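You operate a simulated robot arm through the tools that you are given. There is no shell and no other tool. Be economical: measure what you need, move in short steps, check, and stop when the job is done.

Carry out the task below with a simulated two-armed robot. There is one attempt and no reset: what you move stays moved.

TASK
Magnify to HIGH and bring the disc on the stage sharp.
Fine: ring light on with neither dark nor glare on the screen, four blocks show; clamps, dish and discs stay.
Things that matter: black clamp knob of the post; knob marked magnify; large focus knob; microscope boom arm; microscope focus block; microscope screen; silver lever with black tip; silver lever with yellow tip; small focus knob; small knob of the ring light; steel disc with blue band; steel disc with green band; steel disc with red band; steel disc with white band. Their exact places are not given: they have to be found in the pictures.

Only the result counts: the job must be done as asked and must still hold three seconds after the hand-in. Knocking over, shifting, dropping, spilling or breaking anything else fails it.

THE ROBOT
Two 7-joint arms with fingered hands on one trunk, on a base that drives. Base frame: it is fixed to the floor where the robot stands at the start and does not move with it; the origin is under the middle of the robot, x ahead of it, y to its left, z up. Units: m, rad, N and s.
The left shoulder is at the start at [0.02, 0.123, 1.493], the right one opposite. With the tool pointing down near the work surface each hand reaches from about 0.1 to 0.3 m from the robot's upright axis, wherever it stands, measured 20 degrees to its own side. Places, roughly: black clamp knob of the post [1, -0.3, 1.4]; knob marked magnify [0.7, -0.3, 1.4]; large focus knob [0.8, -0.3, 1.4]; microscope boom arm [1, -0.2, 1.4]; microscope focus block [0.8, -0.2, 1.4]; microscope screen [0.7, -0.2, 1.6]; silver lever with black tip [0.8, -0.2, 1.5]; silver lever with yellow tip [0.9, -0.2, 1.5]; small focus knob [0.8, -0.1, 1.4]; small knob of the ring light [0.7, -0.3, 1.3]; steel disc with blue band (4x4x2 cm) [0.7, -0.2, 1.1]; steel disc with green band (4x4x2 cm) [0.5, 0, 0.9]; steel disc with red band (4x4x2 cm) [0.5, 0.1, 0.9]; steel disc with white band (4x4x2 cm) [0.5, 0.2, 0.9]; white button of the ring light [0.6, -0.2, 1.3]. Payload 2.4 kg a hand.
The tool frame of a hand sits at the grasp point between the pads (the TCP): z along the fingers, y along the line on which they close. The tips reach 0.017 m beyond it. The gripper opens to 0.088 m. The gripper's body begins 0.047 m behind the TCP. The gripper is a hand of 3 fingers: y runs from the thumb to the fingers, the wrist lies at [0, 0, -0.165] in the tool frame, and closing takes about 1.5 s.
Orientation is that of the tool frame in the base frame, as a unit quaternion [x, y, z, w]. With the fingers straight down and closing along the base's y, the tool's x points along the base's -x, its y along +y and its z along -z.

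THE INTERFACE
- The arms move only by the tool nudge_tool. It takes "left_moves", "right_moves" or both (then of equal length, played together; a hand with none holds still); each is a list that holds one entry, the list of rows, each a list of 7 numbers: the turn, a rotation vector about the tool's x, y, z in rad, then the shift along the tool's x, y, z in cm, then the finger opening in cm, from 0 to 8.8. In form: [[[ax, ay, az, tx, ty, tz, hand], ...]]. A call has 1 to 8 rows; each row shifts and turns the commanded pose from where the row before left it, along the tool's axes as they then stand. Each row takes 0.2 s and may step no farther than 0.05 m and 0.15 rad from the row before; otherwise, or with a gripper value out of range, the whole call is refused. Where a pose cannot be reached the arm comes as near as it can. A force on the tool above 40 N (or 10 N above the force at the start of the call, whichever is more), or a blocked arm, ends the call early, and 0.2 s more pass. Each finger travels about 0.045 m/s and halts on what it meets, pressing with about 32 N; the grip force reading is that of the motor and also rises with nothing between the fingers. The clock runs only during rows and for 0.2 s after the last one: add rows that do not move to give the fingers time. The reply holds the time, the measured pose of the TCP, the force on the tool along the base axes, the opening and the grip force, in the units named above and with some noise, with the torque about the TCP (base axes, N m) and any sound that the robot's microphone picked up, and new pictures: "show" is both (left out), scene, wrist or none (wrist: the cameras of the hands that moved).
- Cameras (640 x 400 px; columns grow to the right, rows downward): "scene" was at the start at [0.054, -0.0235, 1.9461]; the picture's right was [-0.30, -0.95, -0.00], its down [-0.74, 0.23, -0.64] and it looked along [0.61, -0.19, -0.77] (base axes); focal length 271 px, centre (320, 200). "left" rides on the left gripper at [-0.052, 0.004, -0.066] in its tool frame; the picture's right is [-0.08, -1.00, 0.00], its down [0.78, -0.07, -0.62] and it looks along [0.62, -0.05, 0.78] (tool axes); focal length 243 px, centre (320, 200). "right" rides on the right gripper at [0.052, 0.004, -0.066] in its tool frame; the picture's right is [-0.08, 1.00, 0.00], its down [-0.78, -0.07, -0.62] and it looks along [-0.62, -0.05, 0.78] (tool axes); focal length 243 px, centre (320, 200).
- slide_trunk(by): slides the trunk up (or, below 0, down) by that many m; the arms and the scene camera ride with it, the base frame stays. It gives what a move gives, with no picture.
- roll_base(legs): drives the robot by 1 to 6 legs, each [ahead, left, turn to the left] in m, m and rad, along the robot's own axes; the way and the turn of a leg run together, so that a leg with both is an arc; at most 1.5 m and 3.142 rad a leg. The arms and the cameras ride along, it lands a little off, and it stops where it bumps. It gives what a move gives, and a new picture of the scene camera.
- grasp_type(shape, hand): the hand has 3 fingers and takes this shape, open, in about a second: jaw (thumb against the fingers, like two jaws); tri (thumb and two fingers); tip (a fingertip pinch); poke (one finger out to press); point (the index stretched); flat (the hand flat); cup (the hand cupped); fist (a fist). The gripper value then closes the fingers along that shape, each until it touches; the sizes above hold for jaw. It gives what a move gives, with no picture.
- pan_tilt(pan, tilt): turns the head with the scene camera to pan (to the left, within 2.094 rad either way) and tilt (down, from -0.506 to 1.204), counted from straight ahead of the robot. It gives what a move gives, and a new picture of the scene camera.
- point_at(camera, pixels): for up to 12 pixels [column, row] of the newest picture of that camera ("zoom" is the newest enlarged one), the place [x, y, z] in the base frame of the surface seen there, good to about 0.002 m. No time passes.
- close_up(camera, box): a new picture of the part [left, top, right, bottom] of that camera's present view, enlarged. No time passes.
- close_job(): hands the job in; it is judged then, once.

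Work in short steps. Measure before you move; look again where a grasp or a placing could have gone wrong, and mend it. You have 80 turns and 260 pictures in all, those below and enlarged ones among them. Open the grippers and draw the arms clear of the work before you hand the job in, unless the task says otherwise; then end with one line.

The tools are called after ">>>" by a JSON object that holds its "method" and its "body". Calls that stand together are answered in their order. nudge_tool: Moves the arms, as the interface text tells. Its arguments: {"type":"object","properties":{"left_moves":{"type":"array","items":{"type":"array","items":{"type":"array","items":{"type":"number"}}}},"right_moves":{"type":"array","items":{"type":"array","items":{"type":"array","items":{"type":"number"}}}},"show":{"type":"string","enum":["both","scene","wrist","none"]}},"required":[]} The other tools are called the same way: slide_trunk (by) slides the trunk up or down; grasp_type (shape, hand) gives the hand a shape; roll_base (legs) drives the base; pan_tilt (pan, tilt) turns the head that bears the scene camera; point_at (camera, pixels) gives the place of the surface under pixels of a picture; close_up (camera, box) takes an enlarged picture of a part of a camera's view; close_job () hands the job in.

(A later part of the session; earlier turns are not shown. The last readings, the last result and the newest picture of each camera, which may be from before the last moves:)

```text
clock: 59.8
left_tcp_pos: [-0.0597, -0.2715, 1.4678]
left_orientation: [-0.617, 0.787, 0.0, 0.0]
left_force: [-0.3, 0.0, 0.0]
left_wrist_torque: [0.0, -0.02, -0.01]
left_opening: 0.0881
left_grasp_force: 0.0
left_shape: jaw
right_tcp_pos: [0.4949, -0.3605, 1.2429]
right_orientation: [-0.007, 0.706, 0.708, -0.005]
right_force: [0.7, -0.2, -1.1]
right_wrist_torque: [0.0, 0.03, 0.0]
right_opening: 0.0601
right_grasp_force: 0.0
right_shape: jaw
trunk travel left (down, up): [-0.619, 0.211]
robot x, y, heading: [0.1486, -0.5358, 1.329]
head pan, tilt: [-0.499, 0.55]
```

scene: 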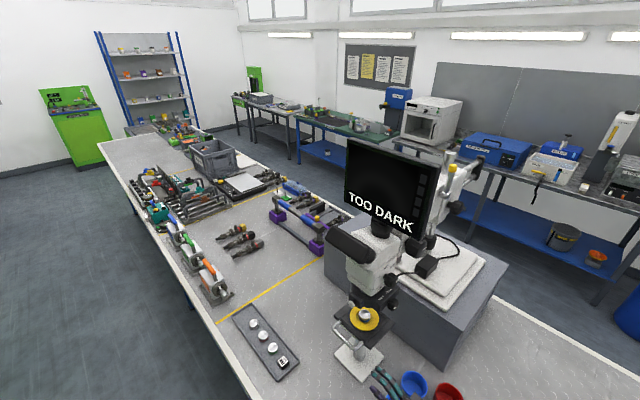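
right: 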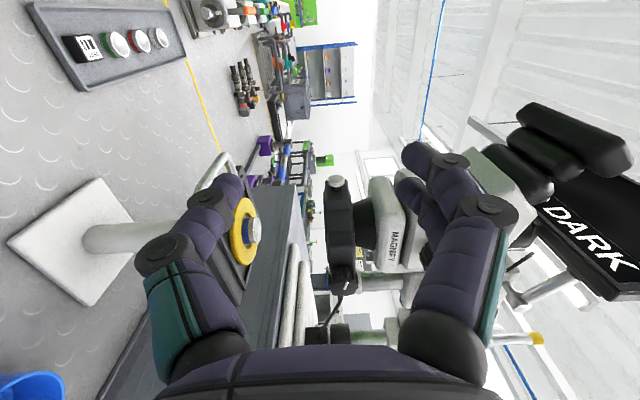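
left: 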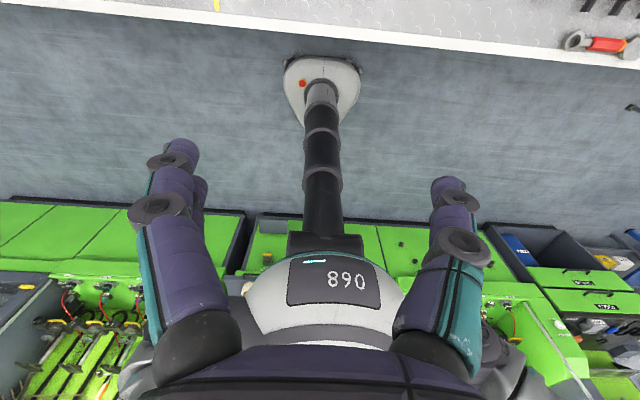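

I pre-roll -0.45 and move right of the ring-light knob at (0.680, 1.257).

>>> {"method": "nudge_tool", "body": {"right_moves": [[[0, 0, 0, -4.6, 0.35, -0.5, 6], [0, 0, 0, -4.6, 0.35, -0.5, 6], [0, 0, 0, -4.6, 0.35, -0.5, 6], [0, 0, 0, -4.7, 0.35, -0.5, 6], [0, 0, -0.15, 0, 0, 0, 5], [0, 0, -0.15, 0, 0, 0, 5], [0, 0, -0.15, 0, 0, 0, 5], [0, 0, 0, 0, 0, 0, 5]]], "show": "wrist"}}

>>> {"method": "close_up", "body": {"camera": "right", "box": [220, 40, 420, 180]}}

```text
clock: 61.6
left_tcp_pos: [-0.0591, -0.2734, 1.4679]
left_orientation: [-0.617, 0.787, 0.0, -0.001]
left_force: [-0.1, -0.1, 0.1]
left_wrist_torque: [0.03, -0.02, -0.01]
left_opening: 0.0876
left_grasp_force: 0.0
left_shape: jaw
right_tcp_pos: [0.6792, -0.3797, 1.2577]
right_orientation: [-0.162, 0.688, 0.69, 0.155]
right_force: [-1.0, 0.0, -0.4]
right_wrist_torque: [0.0, -0.01, -0.03]
right_opening: 0.0507
right_grasp_force: 0.0
right_shape: jaw
trunk travel left (down, up): [-0.619, 0.211]
robot x, y, heading: [0.1529, -0.5344, 1.328]
head pan, tilt: [-0.499, 0.55]
```

right: 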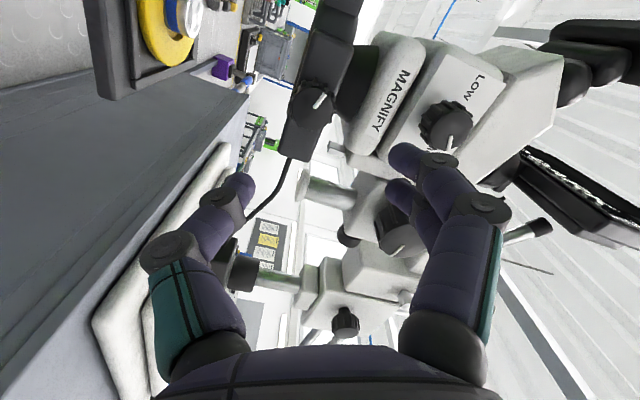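

```text
2.86 times, centred on (320, 110) of right
```

zoom: 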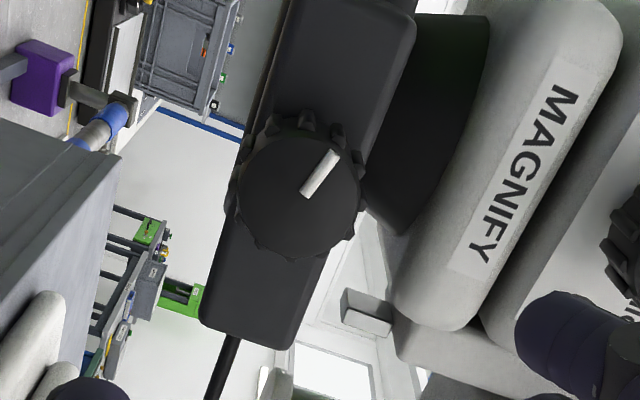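

>>> {"method": "point_at", "body": {"camera": "zoom", "pixels": [[299, 190], [250, 190], [350, 190], [299, 140], [299, 240]]}}

>>> {"method": "nudge_tool", "body": {"right_moves": [[[0, 0, 0, 0, 0, 4, 5], [0, 0, 0, 0, 0, 2, 5], [0, 0, 0, 0, 0, 0, 5]]], "show": "wrist"}}

```text
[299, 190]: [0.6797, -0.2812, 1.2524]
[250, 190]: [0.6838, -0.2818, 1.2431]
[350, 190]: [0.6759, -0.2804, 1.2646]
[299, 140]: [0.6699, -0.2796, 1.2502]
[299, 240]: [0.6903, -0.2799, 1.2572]
```

```text
clock: 62.4
left_tcp_pos: [-0.0592, -0.2717, 1.4674]
left_orientation: [-0.616, 0.788, 0.0, 0.001]
left_force: [0.0, 0.3, 0.5]
left_wrist_torque: [-0.05, -0.01, 0.0]
left_opening: 0.0877
left_grasp_force: 0.1
left_shape: jaw
right_tcp_pos: [0.6796, -0.3193, 1.2574]
right_orientation: [-0.162, 0.688, 0.691, 0.153]
right_force: [-0.4, -1.8, -0.2]
right_wrist_torque: [0.01, -0.03, 0.0]
right_opening: 0.0501
right_grasp_force: 0.1
right_shape: jaw
trunk travel left (down, up): [-0.619, 0.211]
robot x, y, heading: [0.1484, -0.5346, 1.329]
head pan, tilt: [-0.499, 0.55]
```

right: 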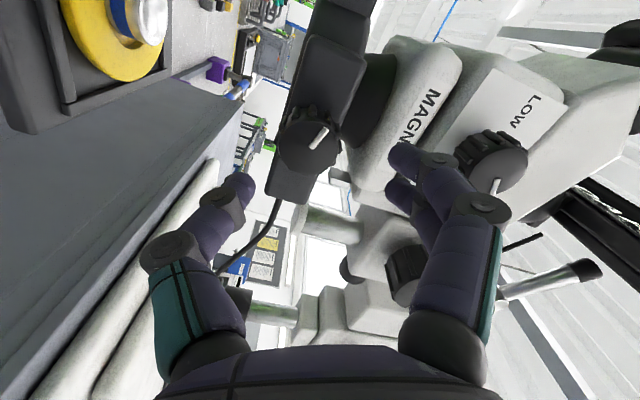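

Centre is ≈ (0.679,1.253): small correction, advance 4.3 cm, and close on the knob.

>>> {"method": "nudge_tool", "body": {"right_moves": [[[0, 0, 0, 0.2, -0.4, 2, 5], [0, 0, 0, 0, 0, 2.3, 5], [0, 0, 0, 0, 0, 0, 3], [0, 0, 0, 0, 0, 0, 2.2], [0, 0, 0, 0, 0, 0, 2.2], [0, 0, 0, 0, 0, 0, 2.2], [0, 0, 0, 0, 0, 0, 2.2]]], "show": "wrist"}}

```text
clock: 64.0
left_tcp_pos: [-0.0609, -0.2719, 1.4678]
left_orientation: [-0.616, 0.788, 0.0, 0.0]
left_force: [-0.6, 0.1, -1.0]
left_wrist_torque: [-0.01, -0.02, -0.02]
left_opening: 0.0877
left_grasp_force: 0.1
left_shape: jaw
right_tcp_pos: [0.6777, -0.2766, 1.2534]
right_orientation: [-0.163, 0.688, 0.691, 0.154]
right_force: [-2.1, 2.0, -2.7]
right_wrist_torque: [-0.03, 0.0, 0.07]
right_opening: 0.0203
right_grasp_force: 32.2
right_shape: jaw
trunk travel left (down, up): [-0.619, 0.211]
robot x, y, heading: [0.1547, -0.5374, 1.323]
head pan, tilt: [-0.499, 0.55]
```

right: 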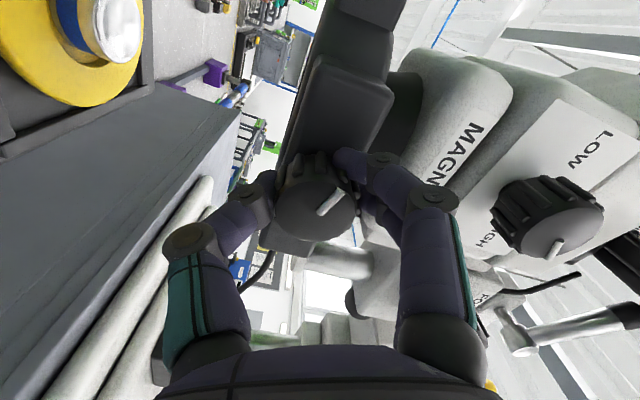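

Gripped. I turn + (toward FULL) by 0.75 rad and check the screen.

>>> {"method": "nudge_tool", "body": {"right_moves": [[[0, 0, 0.15, 0, 0, 0, 1.8], [0, 0, 0.15, 0, 0, 0, 1.8], [0, 0, 0.15, 0, 0, 0, 1.8], [0, 0, 0.15, 0, 0, 0, 1.8], [0, 0, 0.15, 0, 0, 0, 1.8], [0, 0, 0, 0, 0, 0, 1.8]]], "show": "both"}}

>>> {"method": "close_up", "body": {"camera": "scene", "box": [330, 130, 450, 240]}}

```text
clock: 65.4
left_tcp_pos: [-0.0605, -0.2731, 1.4675]
left_orientation: [-0.616, 0.788, -0.001, 0.0]
left_force: [-0.8, 0.6, 0.0]
left_wrist_torque: [0.02, 0.0, 0.04]
left_opening: 0.0879
left_grasp_force: 0.1
left_shape: jaw
right_tcp_pos: [0.6771, -0.2762, 1.2523]
right_orientation: [0.1, 0.699, 0.699, -0.111]
right_force: [-2.4, -0.9, 10.4]
right_wrist_torque: [0.21, -0.07, 0.01]
right_opening: 0.0186
right_grasp_force: 32.1
right_shape: jaw
trunk travel left (down, up): [-0.619, 0.211]
robot x, y, heading: [0.1557, -0.5392, 1.33]
head pan, tilt: [-0.499, 0.55]
```

scene: 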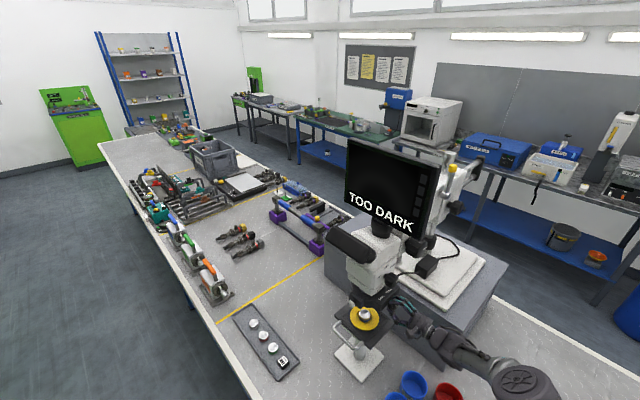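
right: 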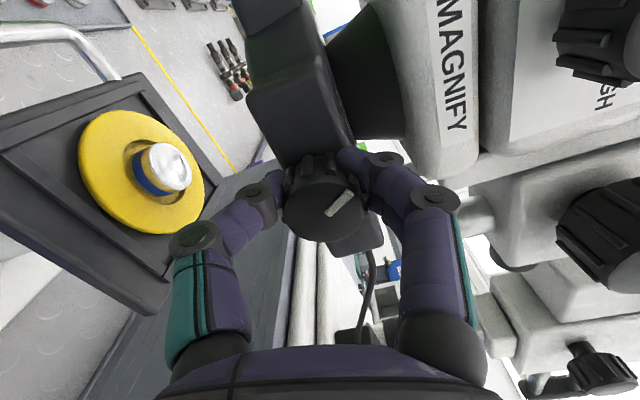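

```text
3.64 times, centred on (390, 185) of scene
```

zoom: 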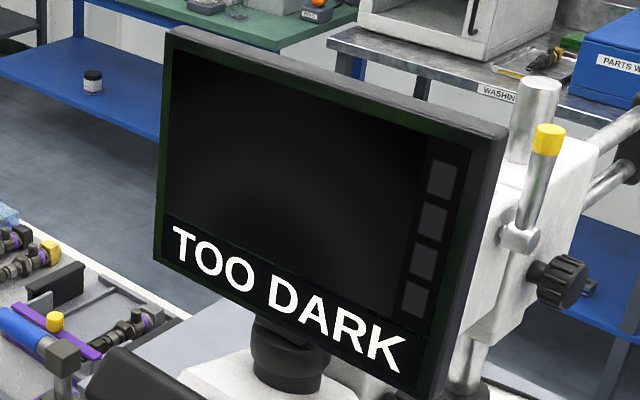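

Still dark but brightening; the knob follows. Another 0.45 rad.

>>> {"method": "nudge_tool", "body": {"right_moves": [[[0, 0, 0.15, 0, 0, 0, 1.8], [0, 0, 0.15, 0, 0, 0, 1.8], [0, 0, 0.15, 0, 0, 0, 1.8], [0, 0, 0, 0, 0, 0, 1.8]]], "show": "wrist"}}

>>> {"method": "close_up", "body": {"camera": "scene", "box": [330, 130, 450, 240]}}

```text
clock: 66.4
left_tcp_pos: [-0.0621, -0.2722, 1.4681]
left_orientation: [-0.616, 0.787, -0.001, 0.001]
left_force: [0.0, 0.4, -0.3]
left_wrist_torque: [0.02, 0.0, -0.02]
left_opening: 0.0878
left_grasp_force: 0.1
left_shape: jaw
right_tcp_pos: [0.677, -0.2761, 1.2548]
right_orientation: [0.253, 0.658, 0.658, -0.263]
right_force: [-1.0, 2.1, 22.2]
right_wrist_torque: [0.34, -0.13, -0.1]
right_opening: 0.0183
right_grasp_force: 31.8
right_shape: jaw
trunk travel left (down, up): [-0.619, 0.211]
robot x, y, heading: [0.1513, -0.5361, 1.333]
head pan, tilt: [-0.499, 0.55]
```

right: 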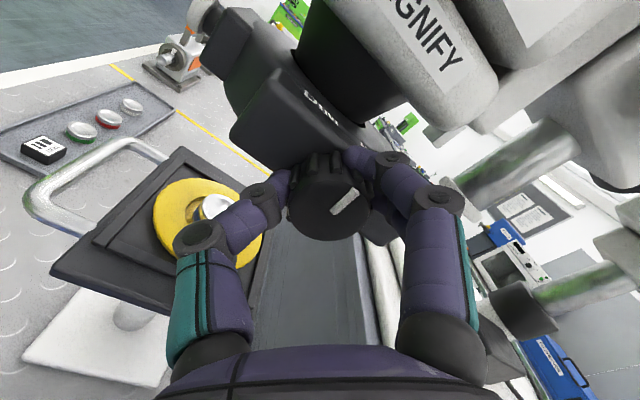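

```text
3.64 times, centred on (390, 185) of scene
```

zoom: 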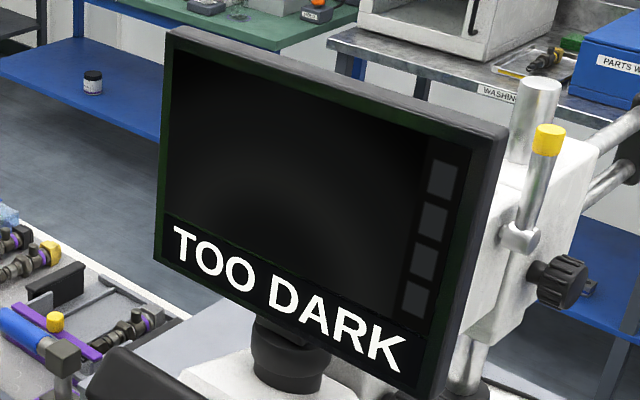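

Still too dark; vertical load 22 N, so I relax upward 2 mm and turn another 0.45 rad.

>>> {"method": "nudge_tool", "body": {"right_moves": [[[0, 0, 0.15, 0.14, 0.15, 0, 1.8], [0, 0, 0.15, 0, 0, 0, 1.8], [0, 0, 0.15, 0, 0, 0, 1.8], [0, 0, 0, 0, 0, 0, 1.8]]], "show": "wrist"}}

>>> {"method": "close_up", "body": {"camera": "scene", "box": [330, 130, 450, 240]}}

```text
clock: 67.4
left_tcp_pos: [-0.0609, -0.2719, 1.4669]
left_orientation: [-0.616, 0.788, -0.001, 0.0]
left_force: [-0.1, -0.2, -0.1]
left_wrist_torque: [0.01, 0.01, -0.02]
left_opening: 0.0881
left_grasp_force: 0.1
left_shape: jaw
right_tcp_pos: [0.6792, -0.2773, 1.2568]
right_orientation: [0.395, 0.585, 0.583, -0.403]
right_force: [6.2, 3.3, 26.5]
right_wrist_torque: [0.38, -0.13, -0.21]
right_opening: 0.0182
right_grasp_force: 32.3
right_shape: jaw
trunk travel left (down, up): [-0.619, 0.211]
robot x, y, heading: [0.1486, -0.5399, 1.329]
head pan, tilt: [-0.499, 0.55]
```

right: 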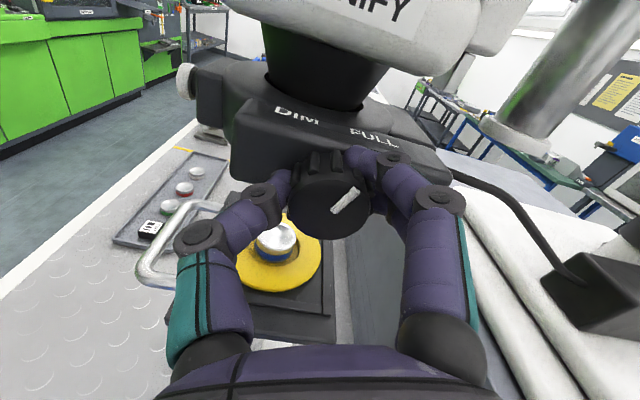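

```text
3.64 times, centred on (390, 185) of scene
```

zoom: 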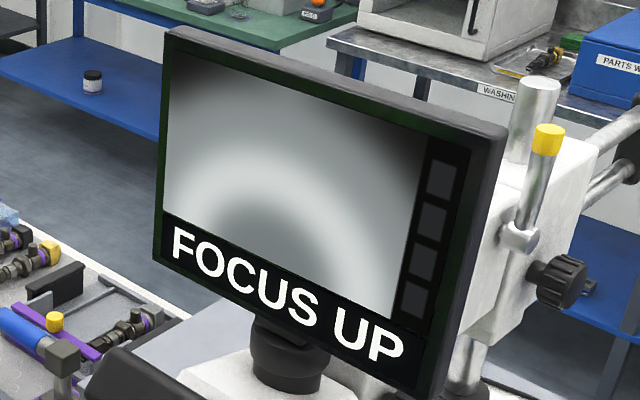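

The screen now shows "FOCUS UP", brightness fine. I release the knob and retract.

>>> {"method": "nudge_tool", "body": {"right_moves": [[[0, 0, 0, 0, 0, 0, 3], [0, 0, 0, 0, 0, 0, 5], [0, 0, 0, 0, 0, 0, 6], [0, 0, 0, 0, 0, -3, 6], [0, 0, 0, 0, 0, -4, 6], [0, 0, 0, 0, 0, -4, 6], [0, 0, 0, 0, 0, 0, 6]]], "show": "both"}}

>>> {"method": "close_up", "body": {"camera": "right", "box": [220, 20, 420, 160]}}

```text
clock: 69.0
left_tcp_pos: [-0.06, -0.2715, 1.4666]
left_orientation: [-0.617, 0.787, 0.0, 0.0]
left_force: [0.6, -0.1, 0.8]
left_wrist_torque: [-0.02, 0.06, -0.02]
left_opening: 0.0878
left_grasp_force: 0.1
left_shape: jaw
right_tcp_pos: [0.679, -0.3871, 1.2529]
right_orientation: [0.395, 0.586, 0.582, -0.403]
right_force: [-0.6, 0.6, -0.6]
right_wrist_torque: [0.01, -0.02, 0.0]
right_opening: 0.0597
right_grasp_force: 0.0
right_shape: jaw
trunk travel left (down, up): [-0.619, 0.211]
robot x, y, heading: [0.1487, -0.5391, 1.326]
head pan, tilt: [-0.499, 0.55]
```

scene: 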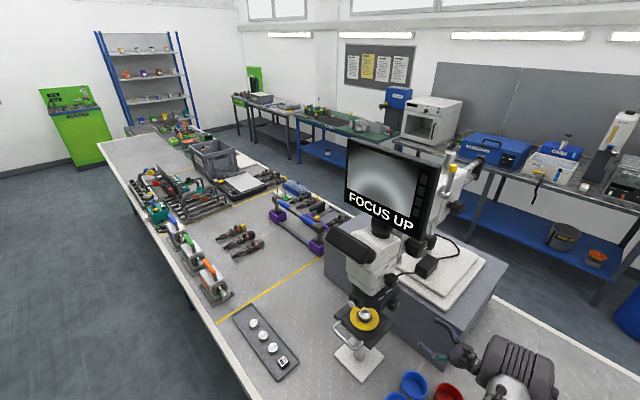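
right: 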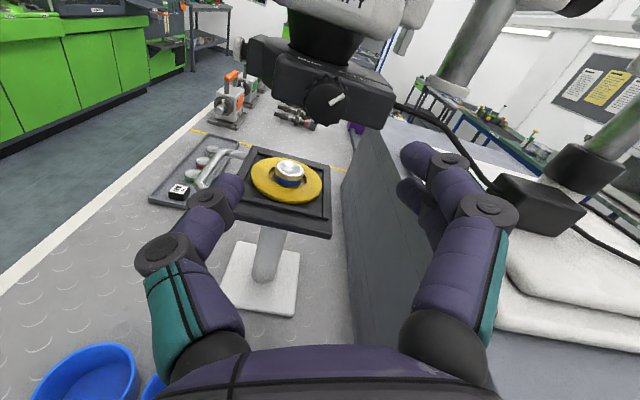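

```text
2.86 times, centred on (320, 90) of right
```

zoom: 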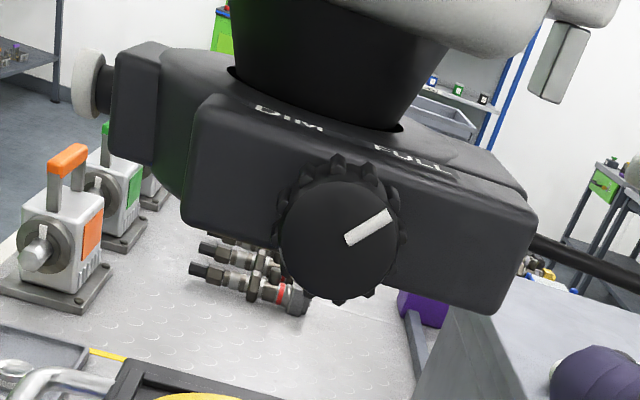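

Light is set. Now the large focus knob (0.777,-0.273,1.391): I roll the hand back to level, yaw it 0.3 rad for reach, and raise it to the right of that knob.

>>> {"method": "nudge_tool", "body": {"right_moves": [[[0, 0, -0.15, 0, 0, -0.9, 6.6], [0, 0, -0.15, 0, 0, -0.9, 6.6], [0, 0, -0.15, 0, 0, -0.9, 6.6], [0, 0, -0.15, 0, 0, -0.9, 6.6], [0, 0, -0.15, 0, 0, -0.9, 6.6], [0, 0, -0.15, 0, 0, -0.9, 6.6], [0, 0, -0.15, 0, 0, -0.9, 6.6], [0, 0, -0.15, 0, 0, 0, 6.6]]], "show": "none"}}

>>> {"method": "nudge_tool", "body": {"right_moves": [[[0, -0.15, 0, 0, 0, 0, 6.6], [0, -0.15, 0, 0, 0, 0, 6.6], [0, 0, 0, -2.35, 3.45, 0.73, 6.6], [0, 0, 0, -2.35, 3.45, 0.73, 6.6], [0, 0, 0, -2.35, 3.45, 0.73, 6.6], [0, 0, 0, -2.35, 3.45, 0.73, 6.6], [0, 0, 0, 0, 0, 0, 6.6]]], "show": "none"}}

>>> {"method": "roll_base", "body": {"legs": [[0.056, 0.0, 0.0]]}}

>>> {"method": "nudge_tool", "body": {"right_moves": [[[0, 0, 0, 0, 0, 0, 6.6]]], "show": "wrist"}}

```text
clock: 70.8
left_tcp_pos: [-0.0609, -0.2722, 1.4674]
left_orientation: [-0.617, 0.787, 0.0, 0.0]
left_force: [-0.6, -0.8, -0.6]
left_wrist_torque: [0.04, -0.01, 0.03]
left_opening: 0.0881
left_grasp_force: 0.2
left_shape: jaw
right_tcp_pos: [0.6815, -0.4497, 1.2536]
right_orientation: [-0.006, 0.706, 0.708, -0.003]
right_force: [-1.5, 0.5, 0.4]
right_wrist_torque: [-0.02, 0.02, 0.0]
right_opening: 0.0656
right_grasp_force: 0.0
right_shape: jaw
trunk travel left (down, up): [-0.619, 0.211]
robot x, y, heading: [0.1526, -0.5365, 1.325]
head pan, tilt: [-0.499, 0.55]
```

```text
clock: 72.4
left_tcp_pos: [-0.06, -0.2721, 1.4662]
left_orientation: [-0.616, 0.788, 0.0, -0.001]
left_force: [-0.4, 0.0, -0.4]
left_wrist_torque: [0.01, 0.01, -0.03]
left_opening: 0.0878
left_grasp_force: 0.2
left_shape: jaw
right_tcp_pos: [0.7757, -0.4474, 1.394]
right_orientation: [0.101, 0.699, 0.701, 0.101]
right_force: [0.5, 0.1, 0.4]
right_wrist_torque: [0.0, 0.01, -0.01]
right_opening: 0.0657
right_grasp_force: 0.0
right_shape: jaw
trunk travel left (down, up): [-0.619, 0.211]
robot x, y, heading: [0.1483, -0.5374, 1.328]
head pan, tilt: [-0.499, 0.55]
```

```text
clock: 73.3
left_tcp_pos: [-0.0459, -0.217, 1.4671]
left_orientation: [-0.616, 0.788, 0.0, -0.001]
left_force: [0.3, 0.1, 1.1]
left_wrist_torque: [0.0, -0.02, 0.02]
left_opening: 0.088
left_grasp_force: 0.1
left_shape: jaw
right_tcp_pos: [0.7906, -0.3911, 1.3931]
right_orientation: [0.101, 0.7, 0.7, 0.102]
right_force: [0.6, -0.4, 0.5]
right_wrist_torque: [-0.03, 0.01, -0.01]
right_opening: 0.0658
right_grasp_force: 0.0
right_shape: jaw
trunk travel left (down, up): [-0.619, 0.211]
robot x, y, heading: [0.1638, -0.483, 1.329]
head pan, tilt: [-0.499, 0.55]
```

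scene: 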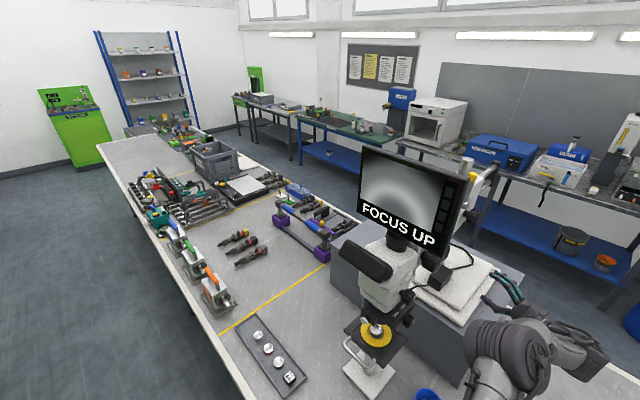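

```text
clock: 73.7
left_tcp_pos: [-0.0459, -0.2184, 1.4682]
left_orientation: [-0.616, 0.788, 0.001, 0.001]
left_force: [0.5, -0.3, 0.0]
left_wrist_torque: [0.0, 0.01, -0.01]
left_opening: 0.0877
left_grasp_force: 0.1
left_shape: jaw
right_tcp_pos: [0.7906, -0.3946, 1.3944]
right_orientation: [0.1, 0.699, 0.701, 0.101]
right_force: [-0.4, -0.1, -1.2]
right_wrist_torque: [0.03, 0.0, -0.01]
right_opening: 0.066
right_grasp_force: 0.1
right_shape: jaw
trunk travel left (down, up): [-0.619, 0.211]
robot x, y, heading: [0.1645, -0.4839, 1.331]
head pan, tilt: [-0.499, 0.55]
```

right: 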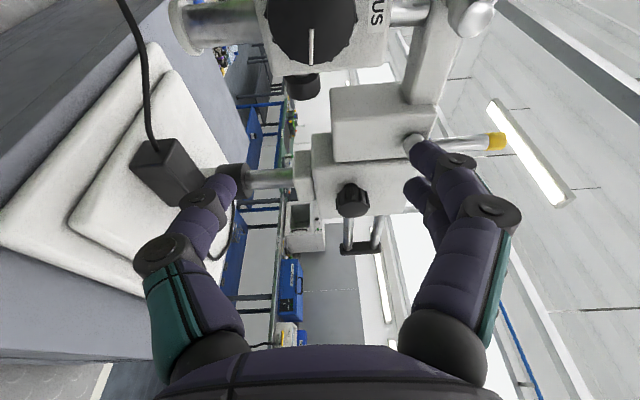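

Reach is fine; I reduce the yaw to 0.15 rad and measure the focus knob face.

>>> {"method": "point_at", "body": {"camera": "right", "pixels": [[310, 12], [275, 15], [345, 15], [310, 55], [345, 2]]}}

>>> {"method": "nudge_tool", "body": {"right_moves": [[[0, 0.15, 0, 0, 0, 0, 6.6], [0, 0, 0, 1.0, -0.2, 0, 6.6], [0, 0, 0, 0, 0, 2, 6.6], [0, 0, 0, 0, 0, 2, 6.6], [0, 0, 0, 0, 0, 0, 6.6]]], "show": "wrist"}}

>>> {"method": "close_up", "body": {"camera": "right", "box": [220, 0, 420, 140]}}

>>> {"method": "point_at", "body": {"camera": "zoom", "pixels": [[220, 200], [280, 200], [340, 200], [280, 140], [280, 260]]}}

```text
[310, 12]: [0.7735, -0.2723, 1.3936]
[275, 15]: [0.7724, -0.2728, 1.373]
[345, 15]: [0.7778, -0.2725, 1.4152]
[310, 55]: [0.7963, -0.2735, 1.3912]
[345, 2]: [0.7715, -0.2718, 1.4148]
```

```text
clock: 74.9
left_tcp_pos: [-0.0459, -0.2174, 1.4676]
left_orientation: [-0.616, 0.788, 0.001, 0.0]
left_force: [0.0, 0.6, 0.2]
left_wrist_torque: [0.03, -0.01, 0.0]
left_opening: 0.088
left_grasp_force: 0.1
left_shape: jaw
right_tcp_pos: [0.7858, -0.3521, 1.3919]
right_orientation: [0.048, 0.705, 0.706, 0.048]
right_force: [-0.2, 0.1, 0.4]
right_wrist_torque: [0.02, -0.01, 0.01]
right_opening: 0.066
right_grasp_force: 0.0
right_shape: jaw
trunk travel left (down, up): [-0.619, 0.211]
robot x, y, heading: [0.1649, -0.4834, 1.327]
head pan, tilt: [-0.499, 0.55]
```

right: 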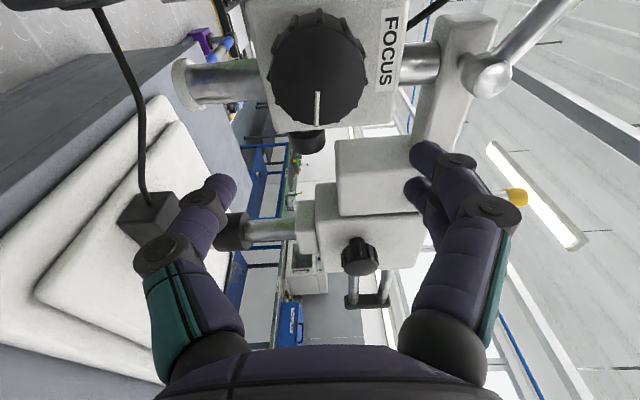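

```text
2.86 times, centred on (320, 70) of right
```

zoom: 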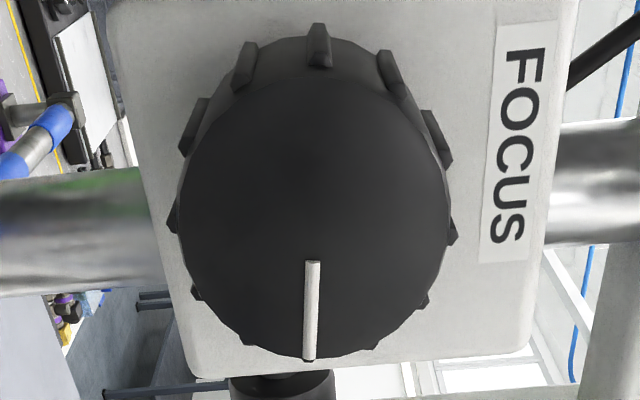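

```text
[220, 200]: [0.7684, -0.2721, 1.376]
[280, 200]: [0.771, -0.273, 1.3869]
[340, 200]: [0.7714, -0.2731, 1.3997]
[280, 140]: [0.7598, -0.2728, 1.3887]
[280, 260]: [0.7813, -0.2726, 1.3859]
```

Knob centre ≈ (0.774, 1.394), diameter ~54 mm. I open to 8 cm, correct sideways 2.4 cm and advance 8.7 cm around it.

>>> {"method": "nudge_tool", "body": {"right_moves": [[[0, 0, 0, 2.4, 0.2, 0, 8], [0, 0, 0, 0, 0, 2.5, 8], [0, 0, 0, 0, 0, 2.2, 8], [0, 0, 0, 0, 0, 0, 8], [0, 0, 0, 0, 0, 0, 8]]], "show": "wrist"}}

```text
clock: 76.1
left_tcp_pos: [-0.0455, -0.2178, 1.4676]
left_orientation: [-0.616, 0.788, 0.0, 0.0]
left_force: [0.2, 0.2, 0.3]
left_wrist_torque: [-0.02, -0.02, 0.0]
left_opening: 0.088
left_grasp_force: 0.0
left_shape: jaw
right_tcp_pos: [0.7683, -0.3036, 1.3945]
right_orientation: [0.048, 0.705, 0.706, 0.048]
right_force: [0.1, -1.0, 0.4]
right_wrist_torque: [0.01, 0.0, 0.05]
right_opening: 0.0796
right_grasp_force: 0.1
right_shape: jaw
trunk travel left (down, up): [-0.619, 0.211]
robot x, y, heading: [0.1665, -0.482, 1.332]
head pan, tilt: [-0.499, 0.55]
```

right: 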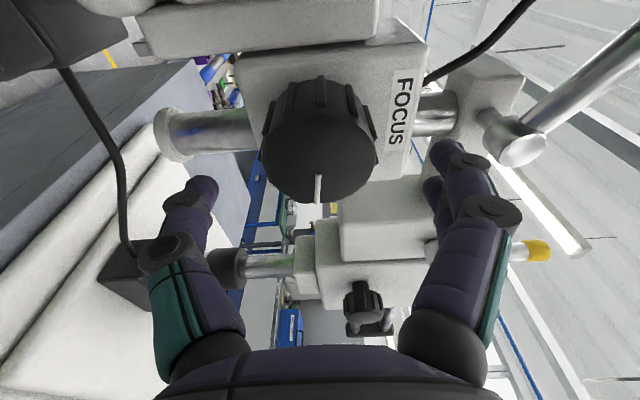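

Aligned; advance 3.8 cm and close.

>>> {"method": "nudge_tool", "body": {"right_moves": [[[0, 0, 0, 0, 0, 2, 8], [0, 0, 0, 0, 0, 1.8, 8], [0, 0, 0, 0, 0, 0, 6], [0, 0, 0, 0, 0, 0, 4.6], [0, 0, 0, 0, 0, 0, 4.6], [0, 0, 0, 0, 0, 0, 4.6], [0, 0, 0, 0, 0, 0, 4.6]]], "show": "wrist"}}

```text
clock: 77.7
left_tcp_pos: [-0.0454, -0.2166, 1.4674]
left_orientation: [-0.616, 0.788, 0.0, 0.001]
left_force: [-0.4, -1.1, 0.0]
left_wrist_torque: [0.03, 0.03, -0.01]
left_opening: 0.088
left_grasp_force: 0.0
left_shape: jaw
right_tcp_pos: [0.7743, -0.2641, 1.3929]
right_orientation: [0.048, 0.705, 0.706, 0.049]
right_force: [-1.2, 0.2, -2.3]
right_wrist_torque: [0.08, -0.01, 0.02]
right_opening: 0.0458
right_grasp_force: 32.6
right_shape: jaw
trunk travel left (down, up): [-0.619, 0.211]
robot x, y, heading: [0.1652, -0.4819, 1.328]
head pan, tilt: [-0.499, 0.55]
```

right: 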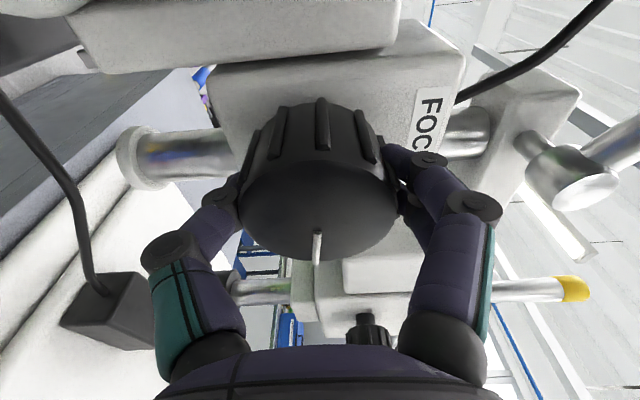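

Gripped. I turn 0.6 rad clockwise about the knob axis as a test and read the screen.

>>> {"method": "nudge_tool", "body": {"right_moves": [[[0.0205, 0, 0.148, 0, 0, 0, 4.2], [0.0205, 0, 0.148, 0, 0, 0, 4.2], [0.0205, 0, 0.148, 0, 0, 0, 4.2], [0.0205, 0, 0.148, 0, 0, 0, 4.2], [0, 0, 0, 0, 0, 0, 4.2]]], "show": "wrist"}}

>>> {"method": "close_up", "body": {"camera": "scene", "box": [340, 130, 480, 260]}}

```text
clock: 78.9
left_tcp_pos: [-0.0465, -0.2179, 1.4669]
left_orientation: [-0.617, 0.787, -0.001, 0.0]
left_force: [0.2, 0.5, 0.0]
left_wrist_torque: [0.03, -0.01, 0.01]
left_opening: 0.0878
left_grasp_force: 0.0
left_shape: jaw
right_tcp_pos: [0.7737, -0.2642, 1.3943]
right_orientation: [0.254, 0.688, 0.66, -0.163]
right_force: [3.9, 3.6, 8.9]
right_wrist_torque: [0.1, -0.06, -0.05]
right_opening: 0.0458
right_grasp_force: 32.0
right_shape: jaw
trunk travel left (down, up): [-0.619, 0.211]
robot x, y, heading: [0.1659, -0.4806, 1.325]
head pan, tilt: [-0.499, 0.55]
```

right: 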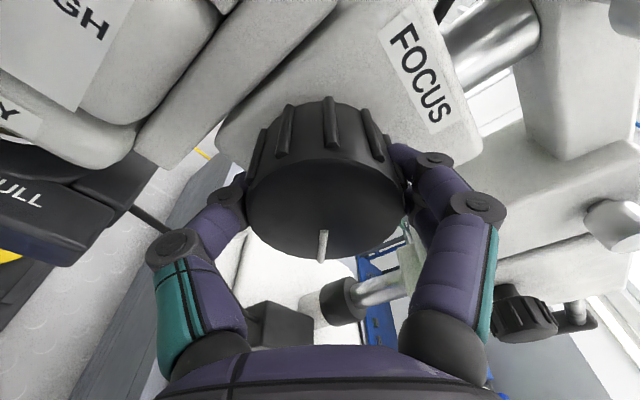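

```text
3.08 times, centred on (410, 195) of scene
```

zoom: 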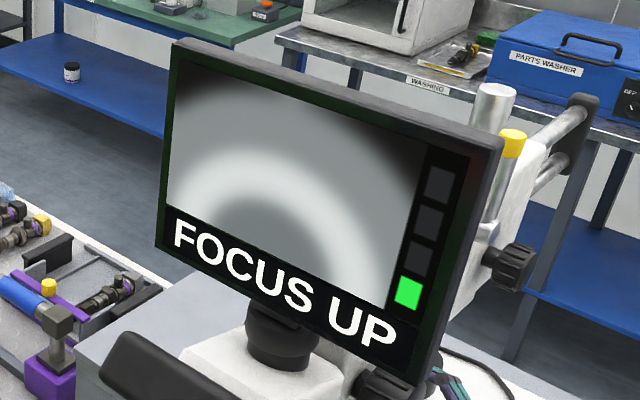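

One green block appeared: right direction, 0.6 rad ≈ first block. I continue 0.45 rad.

>>> {"method": "nudge_tool", "body": {"right_moves": [[[0.0205, 0, 0.148, 0, 0, 0, 4.2], [0.0205, 0, 0.148, 0, 0, 0, 4.2], [0.0205, 0, 0.148, 0, 0, 0, 4.2], [0, 0, 0, 0, 0, 0, 4.2]]], "show": "wrist"}}

>>> {"method": "close_up", "body": {"camera": "scene", "box": [340, 130, 480, 260]}}

```text
clock: 79.9
left_tcp_pos: [-0.0454, -0.2171, 1.4671]
left_orientation: [-0.616, 0.788, 0.0, 0.0]
left_force: [0.5, -1.0, -0.4]
left_wrist_torque: [0.01, -0.03, 0.02]
left_opening: 0.0878
left_grasp_force: 0.0
left_shape: jaw
right_tcp_pos: [0.7745, -0.2641, 1.3945]
right_orientation: [0.393, 0.635, 0.588, -0.311]
right_force: [5.9, 4.6, 13.8]
right_wrist_torque: [0.14, -0.09, -0.06]
right_opening: 0.0456
right_grasp_force: 32.0
right_shape: jaw
trunk travel left (down, up): [-0.619, 0.211]
robot x, y, heading: [0.1637, -0.4832, 1.329]
head pan, tilt: [-0.499, 0.55]
```

right: 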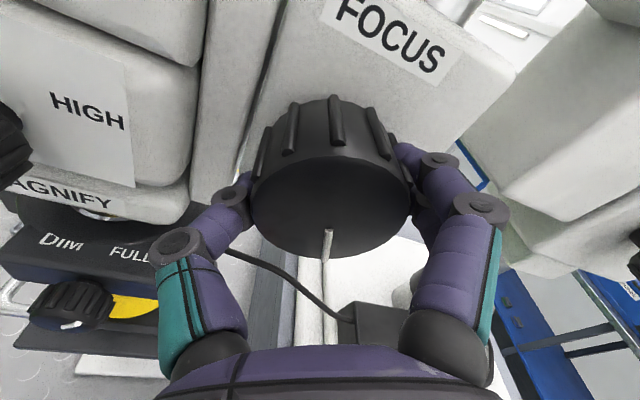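

```text
3.08 times, centred on (410, 195) of scene
```

zoom: 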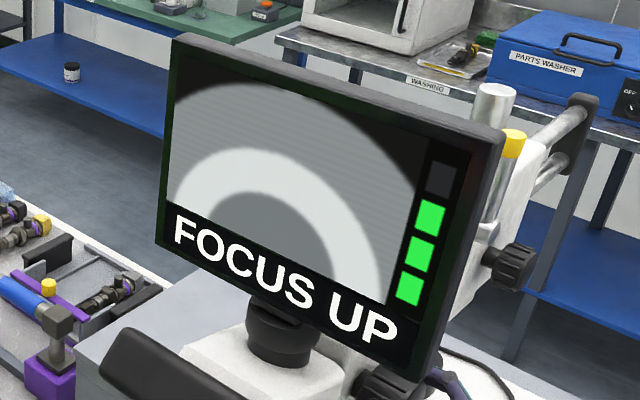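

Three blocks already. I go on in a small 0.08 rad step.

>>> {"method": "nudge_tool", "body": {"right_moves": [[[0.011, 0, 0.08, 0, 0, 0, 4.2], [0, 0, 0, 0, 0, 0, 4.2]]], "show": "none"}}

>>> {"method": "close_up", "body": {"camera": "scene", "box": [340, 130, 480, 260]}}

```text
clock: 80.5
left_tcp_pos: [-0.0466, -0.2166, 1.4671]
left_orientation: [-0.617, 0.787, -0.001, 0.0]
left_force: [-0.1, 0.4, -0.6]
left_wrist_torque: [0.01, 0.01, -0.02]
left_opening: 0.0879
left_grasp_force: 0.1
left_shape: jaw
right_tcp_pos: [0.7735, -0.2652, 1.395]
right_orientation: [0.417, 0.621, 0.572, -0.336]
right_force: [6.6, 5.2, 16.6]
right_wrist_torque: [0.19, -0.09, -0.1]
right_opening: 0.0455
right_grasp_force: 32.3
right_shape: jaw
trunk travel left (down, up): [-0.619, 0.211]
robot x, y, heading: [0.1651, -0.4808, 1.329]
head pan, tilt: [-0.499, 0.55]
```

```text
3.08 times, centred on (410, 195) of scene
```

zoom: 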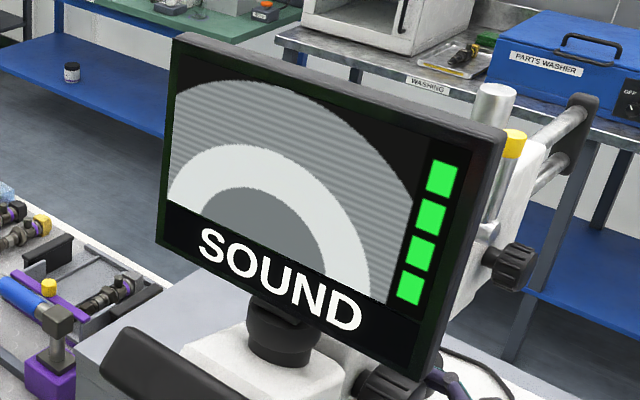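

Four blocks and "SOUND". I open gently, back straight off, and check that it holds.

>>> {"method": "nudge_tool", "body": {"right_moves": [[[0, 0, 0, 0, 0, 0, 5.2], [0, 0, 0, 0, 0, 0, 6.4], [0, 0, 0, 0, 0, 0, 8], [0, 0, 0, 0, 0, 0, 8.4], [0, 0, 0, 0, 0, 0, 8.4]]], "show": "wrist"}}

>>> {"method": "close_up", "body": {"camera": "scene", "box": [340, 130, 480, 260]}}

```text
clock: 81.7
left_tcp_pos: [-0.0458, -0.2182, 1.4673]
left_orientation: [-0.617, 0.787, 0.0, 0.0]
left_force: [0.1, -0.1, -0.3]
left_wrist_torque: [-0.03, -0.01, -0.04]
left_opening: 0.0879
left_grasp_force: 0.1
left_shape: jaw
right_tcp_pos: [0.7737, -0.2651, 1.393]
right_orientation: [0.417, 0.622, 0.571, -0.336]
right_force: [0.9, 0.4, -0.7]
right_wrist_torque: [0.04, 0.02, 0.01]
right_opening: 0.084
right_grasp_force: 0.0
right_shape: jaw
trunk travel left (down, up): [-0.619, 0.211]
robot x, y, heading: [0.1664, -0.4784, 1.329]
head pan, tilt: [-0.499, 0.55]
```

right: 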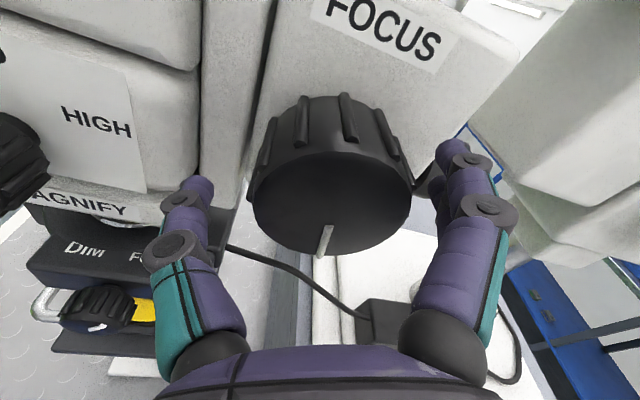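

```text
3.08 times, centred on (410, 195) of scene
```

zoom: 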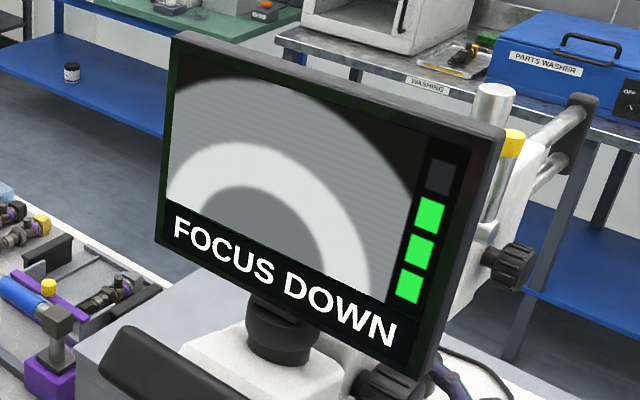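

On release the knob crept on a little: "FOCUS DOWN", 3 blocks. I recentre the hand up ~2 mm (the load had been +16 N in z) and grip again, then read the screen.

>>> {"method": "nudge_tool", "body": {"right_moves": [[[0, 0, 0, 0.17, 0.09, 0, 7], [0, 0, 0, 0, 0, 0, 6], [0, 0, 0, 0, 0, 0, 5], [0, 0, 0, 0, 0, 0, 4.5], [0, 0, 0, 0, 0, 0, 4.5], [0, 0, 0, 0, 0, 0, 4.5]]], "show": "none"}}

>>> {"method": "close_up", "body": {"camera": "scene", "box": [340, 130, 480, 260]}}

```text
clock: 83.1
left_tcp_pos: [-0.0448, -0.2181, 1.4666]
left_orientation: [-0.616, 0.788, -0.001, 0.001]
left_force: [0.3, -0.5, -0.3]
left_wrist_torque: [0.0, 0.01, -0.02]
left_opening: 0.0873
left_grasp_force: 0.1
left_shape: jaw
right_tcp_pos: [0.7736, -0.2643, 1.3955]
right_orientation: [0.416, 0.623, 0.571, -0.335]
right_force: [0.0, 1.4, 1.2]
right_wrist_torque: [0.02, 0.03, 0.03]
right_opening: 0.0451
right_grasp_force: 32.0
right_shape: jaw
trunk travel left (down, up): [-0.619, 0.211]
robot x, y, heading: [0.1652, -0.4844, 1.326]
head pan, tilt: [-0.499, 0.55]
```

```text
3.08 times, centred on (410, 195) of scene
```

zoom: 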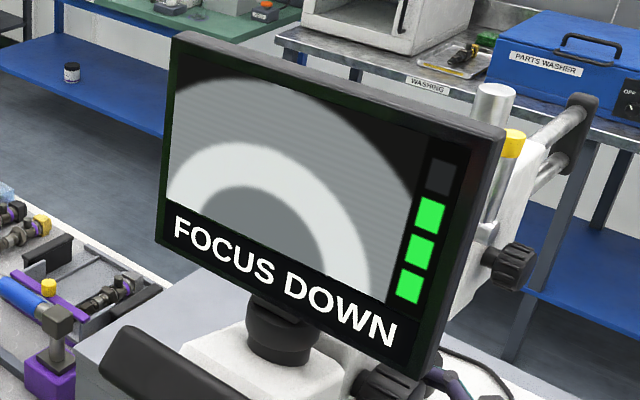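

Now the grip is well-centred (forces ~1 N). I turn back 0.06 rad and read.

>>> {"method": "nudge_tool", "body": {"right_moves": [[[-0.008, 0, -0.06, 0, 0, 0, 4.5], [0, 0, 0, 0, 0, 0, 4.5]]], "show": "none"}}

>>> {"method": "close_up", "body": {"camera": "scene", "box": [340, 130, 480, 260]}}

```text
clock: 83.7
left_tcp_pos: [-0.0454, -0.2174, 1.468]
left_orientation: [-0.616, 0.788, 0.0, 0.001]
left_force: [-0.3, 0.1, 0.3]
left_wrist_torque: [-0.07, 0.03, 0.0]
left_opening: 0.0879
left_grasp_force: 0.0
left_shape: jaw
right_tcp_pos: [0.7729, -0.2634, 1.3947]
right_orientation: [0.4, 0.631, 0.584, -0.317]
right_force: [-0.6, -0.7, 2.3]
right_wrist_torque: [0.05, 0.06, -0.05]
right_opening: 0.0452
right_grasp_force: 31.9
right_shape: jaw
trunk travel left (down, up): [-0.619, 0.211]
robot x, y, heading: [0.1615, -0.4815, 1.33]
head pan, tilt: [-0.499, 0.55]
```

```text
3.08 times, centred on (410, 195) of scene
```

zoom: 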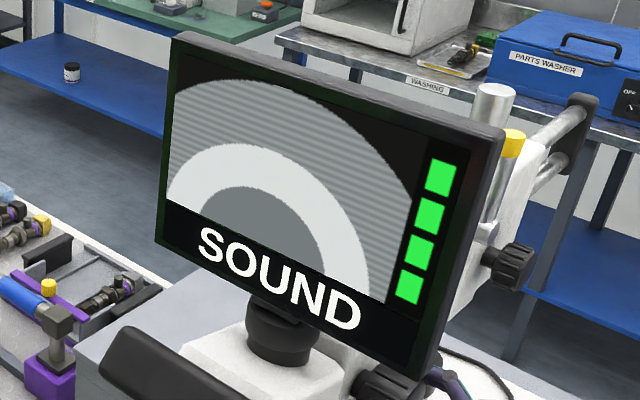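

"SOUND" with small forces. I release in slow steps and check.

>>> {"method": "nudge_tool", "body": {"right_moves": [[[0, 0, 0, 0, 0, 0, 4.9], [0, 0, 0, 0, 0, 0, 5.4], [0, 0, 0, 0, 0, 0, 6.2], [0, 0, 0, 0, 0, 0, 7.2], [0, 0, 0, 0, 0, 0, 8.2], [0, 0, 0, 0, 0, 0, 8.4]]], "show": "none"}}

>>> {"method": "close_up", "body": {"camera": "scene", "box": [340, 130, 480, 260]}}

```text
clock: 85.1
left_tcp_pos: [-0.045, -0.218, 1.4676]
left_orientation: [-0.617, 0.787, -0.001, 0.0]
left_force: [0.0, -0.8, 1.2]
left_wrist_torque: [-0.02, -0.04, 0.01]
left_opening: 0.0881
left_grasp_force: 0.0
left_shape: jaw
right_tcp_pos: [0.7738, -0.2641, 1.3951]
right_orientation: [0.399, 0.632, 0.583, -0.317]
right_force: [0.4, 0.1, -0.3]
right_wrist_torque: [-0.01, 0.02, 0.01]
right_opening: 0.0838
right_grasp_force: 0.1
right_shape: jaw
trunk travel left (down, up): [-0.619, 0.211]
robot x, y, heading: [0.1633, -0.4827, 1.325]
head pan, tilt: [-0.499, 0.55]
```

```text
3.08 times, centred on (410, 195) of scene
```

zoom: 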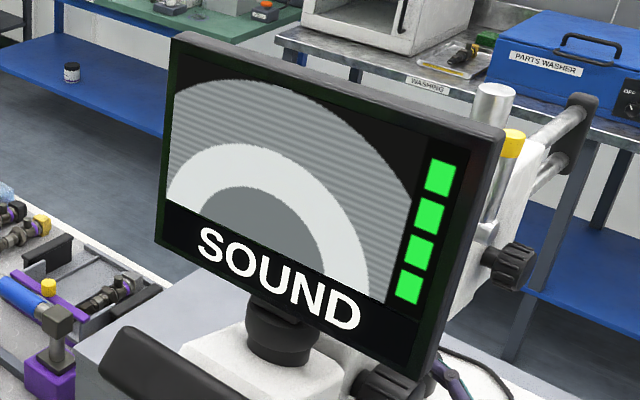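

It holds. I withdraw the hand straight along -y.

>>> {"method": "nudge_tool", "body": {"right_moves": [[[0, 0, 0, -0.27, 0, -1.98, 8.4], [0, 0, 0, -0.41, 0, -2.97, 8.4], [0, 0, 0, -0.41, 0, -2.97, 8.4], [0, 0, 0, -0.5, 0, -3.9, 8.4], [0, 0, 0, -0.5, 0, -3.9, 8.4], [0, 0, 0, 0, 0, 0, 8.4]]], "show": "both"}}

>>> {"method": "close_up", "body": {"camera": "scene", "box": [340, 130, 480, 260]}}

>>> {"method": "close_up", "body": {"camera": "right", "box": [160, 0, 400, 150]}}

```text
clock: 86.5
left_tcp_pos: [-0.0473, -0.2174, 1.4678]
left_orientation: [-0.617, 0.787, -0.001, 0.001]
left_force: [-0.1, 0.7, 0.6]
left_wrist_torque: [0.03, 0.0, -0.01]
left_opening: 0.088
left_grasp_force: 0.1
left_shape: jaw
right_tcp_pos: [0.7741, -0.4235, 1.3977]
right_orientation: [0.399, 0.632, 0.583, -0.317]
right_force: [-0.3, 0.1, -0.3]
right_wrist_torque: [-0.01, -0.02, 0.0]
right_opening: 0.0836
right_grasp_force: 0.0
right_shape: jaw
trunk travel left (down, up): [-0.619, 0.211]
robot x, y, heading: [0.1644, -0.4826, 1.329]
head pan, tilt: [-0.499, 0.55]
```

scene: 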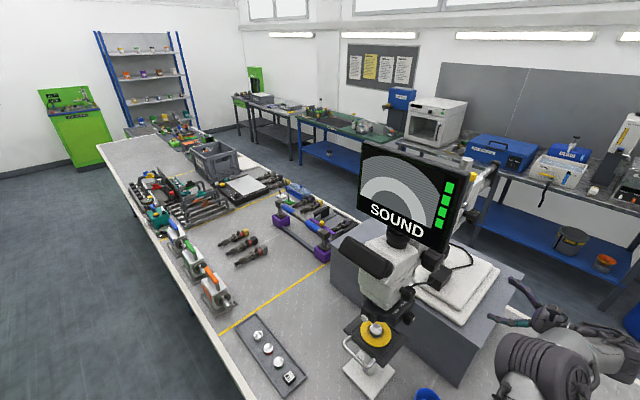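
right: 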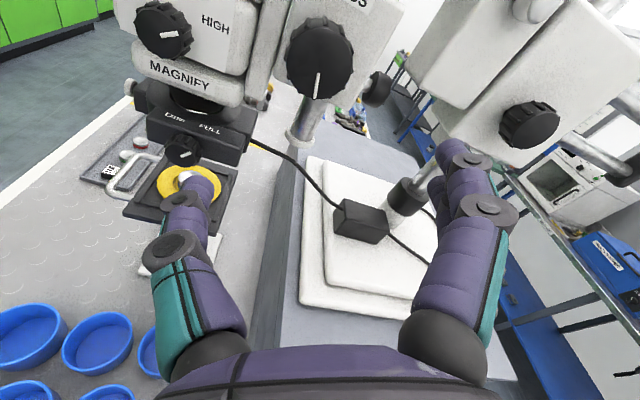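

```text
3.08 times, centred on (410, 195) of scene
```

zoom: 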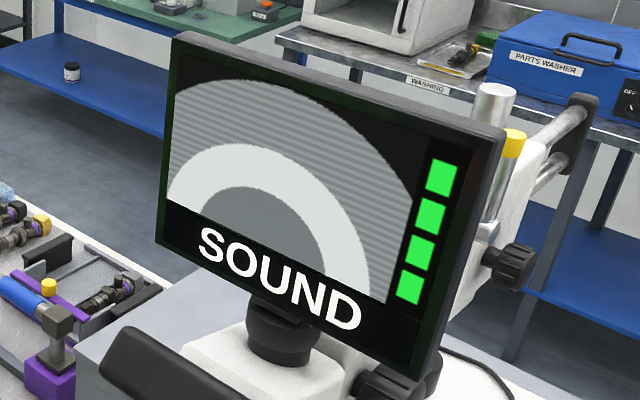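

```text
2.67 times, centred on (280, 75) of right
```

zoom: 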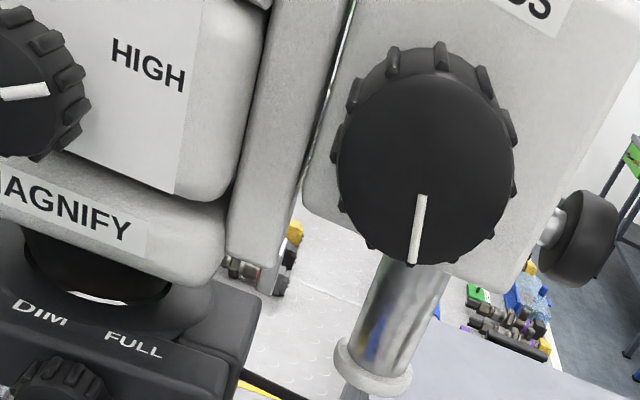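

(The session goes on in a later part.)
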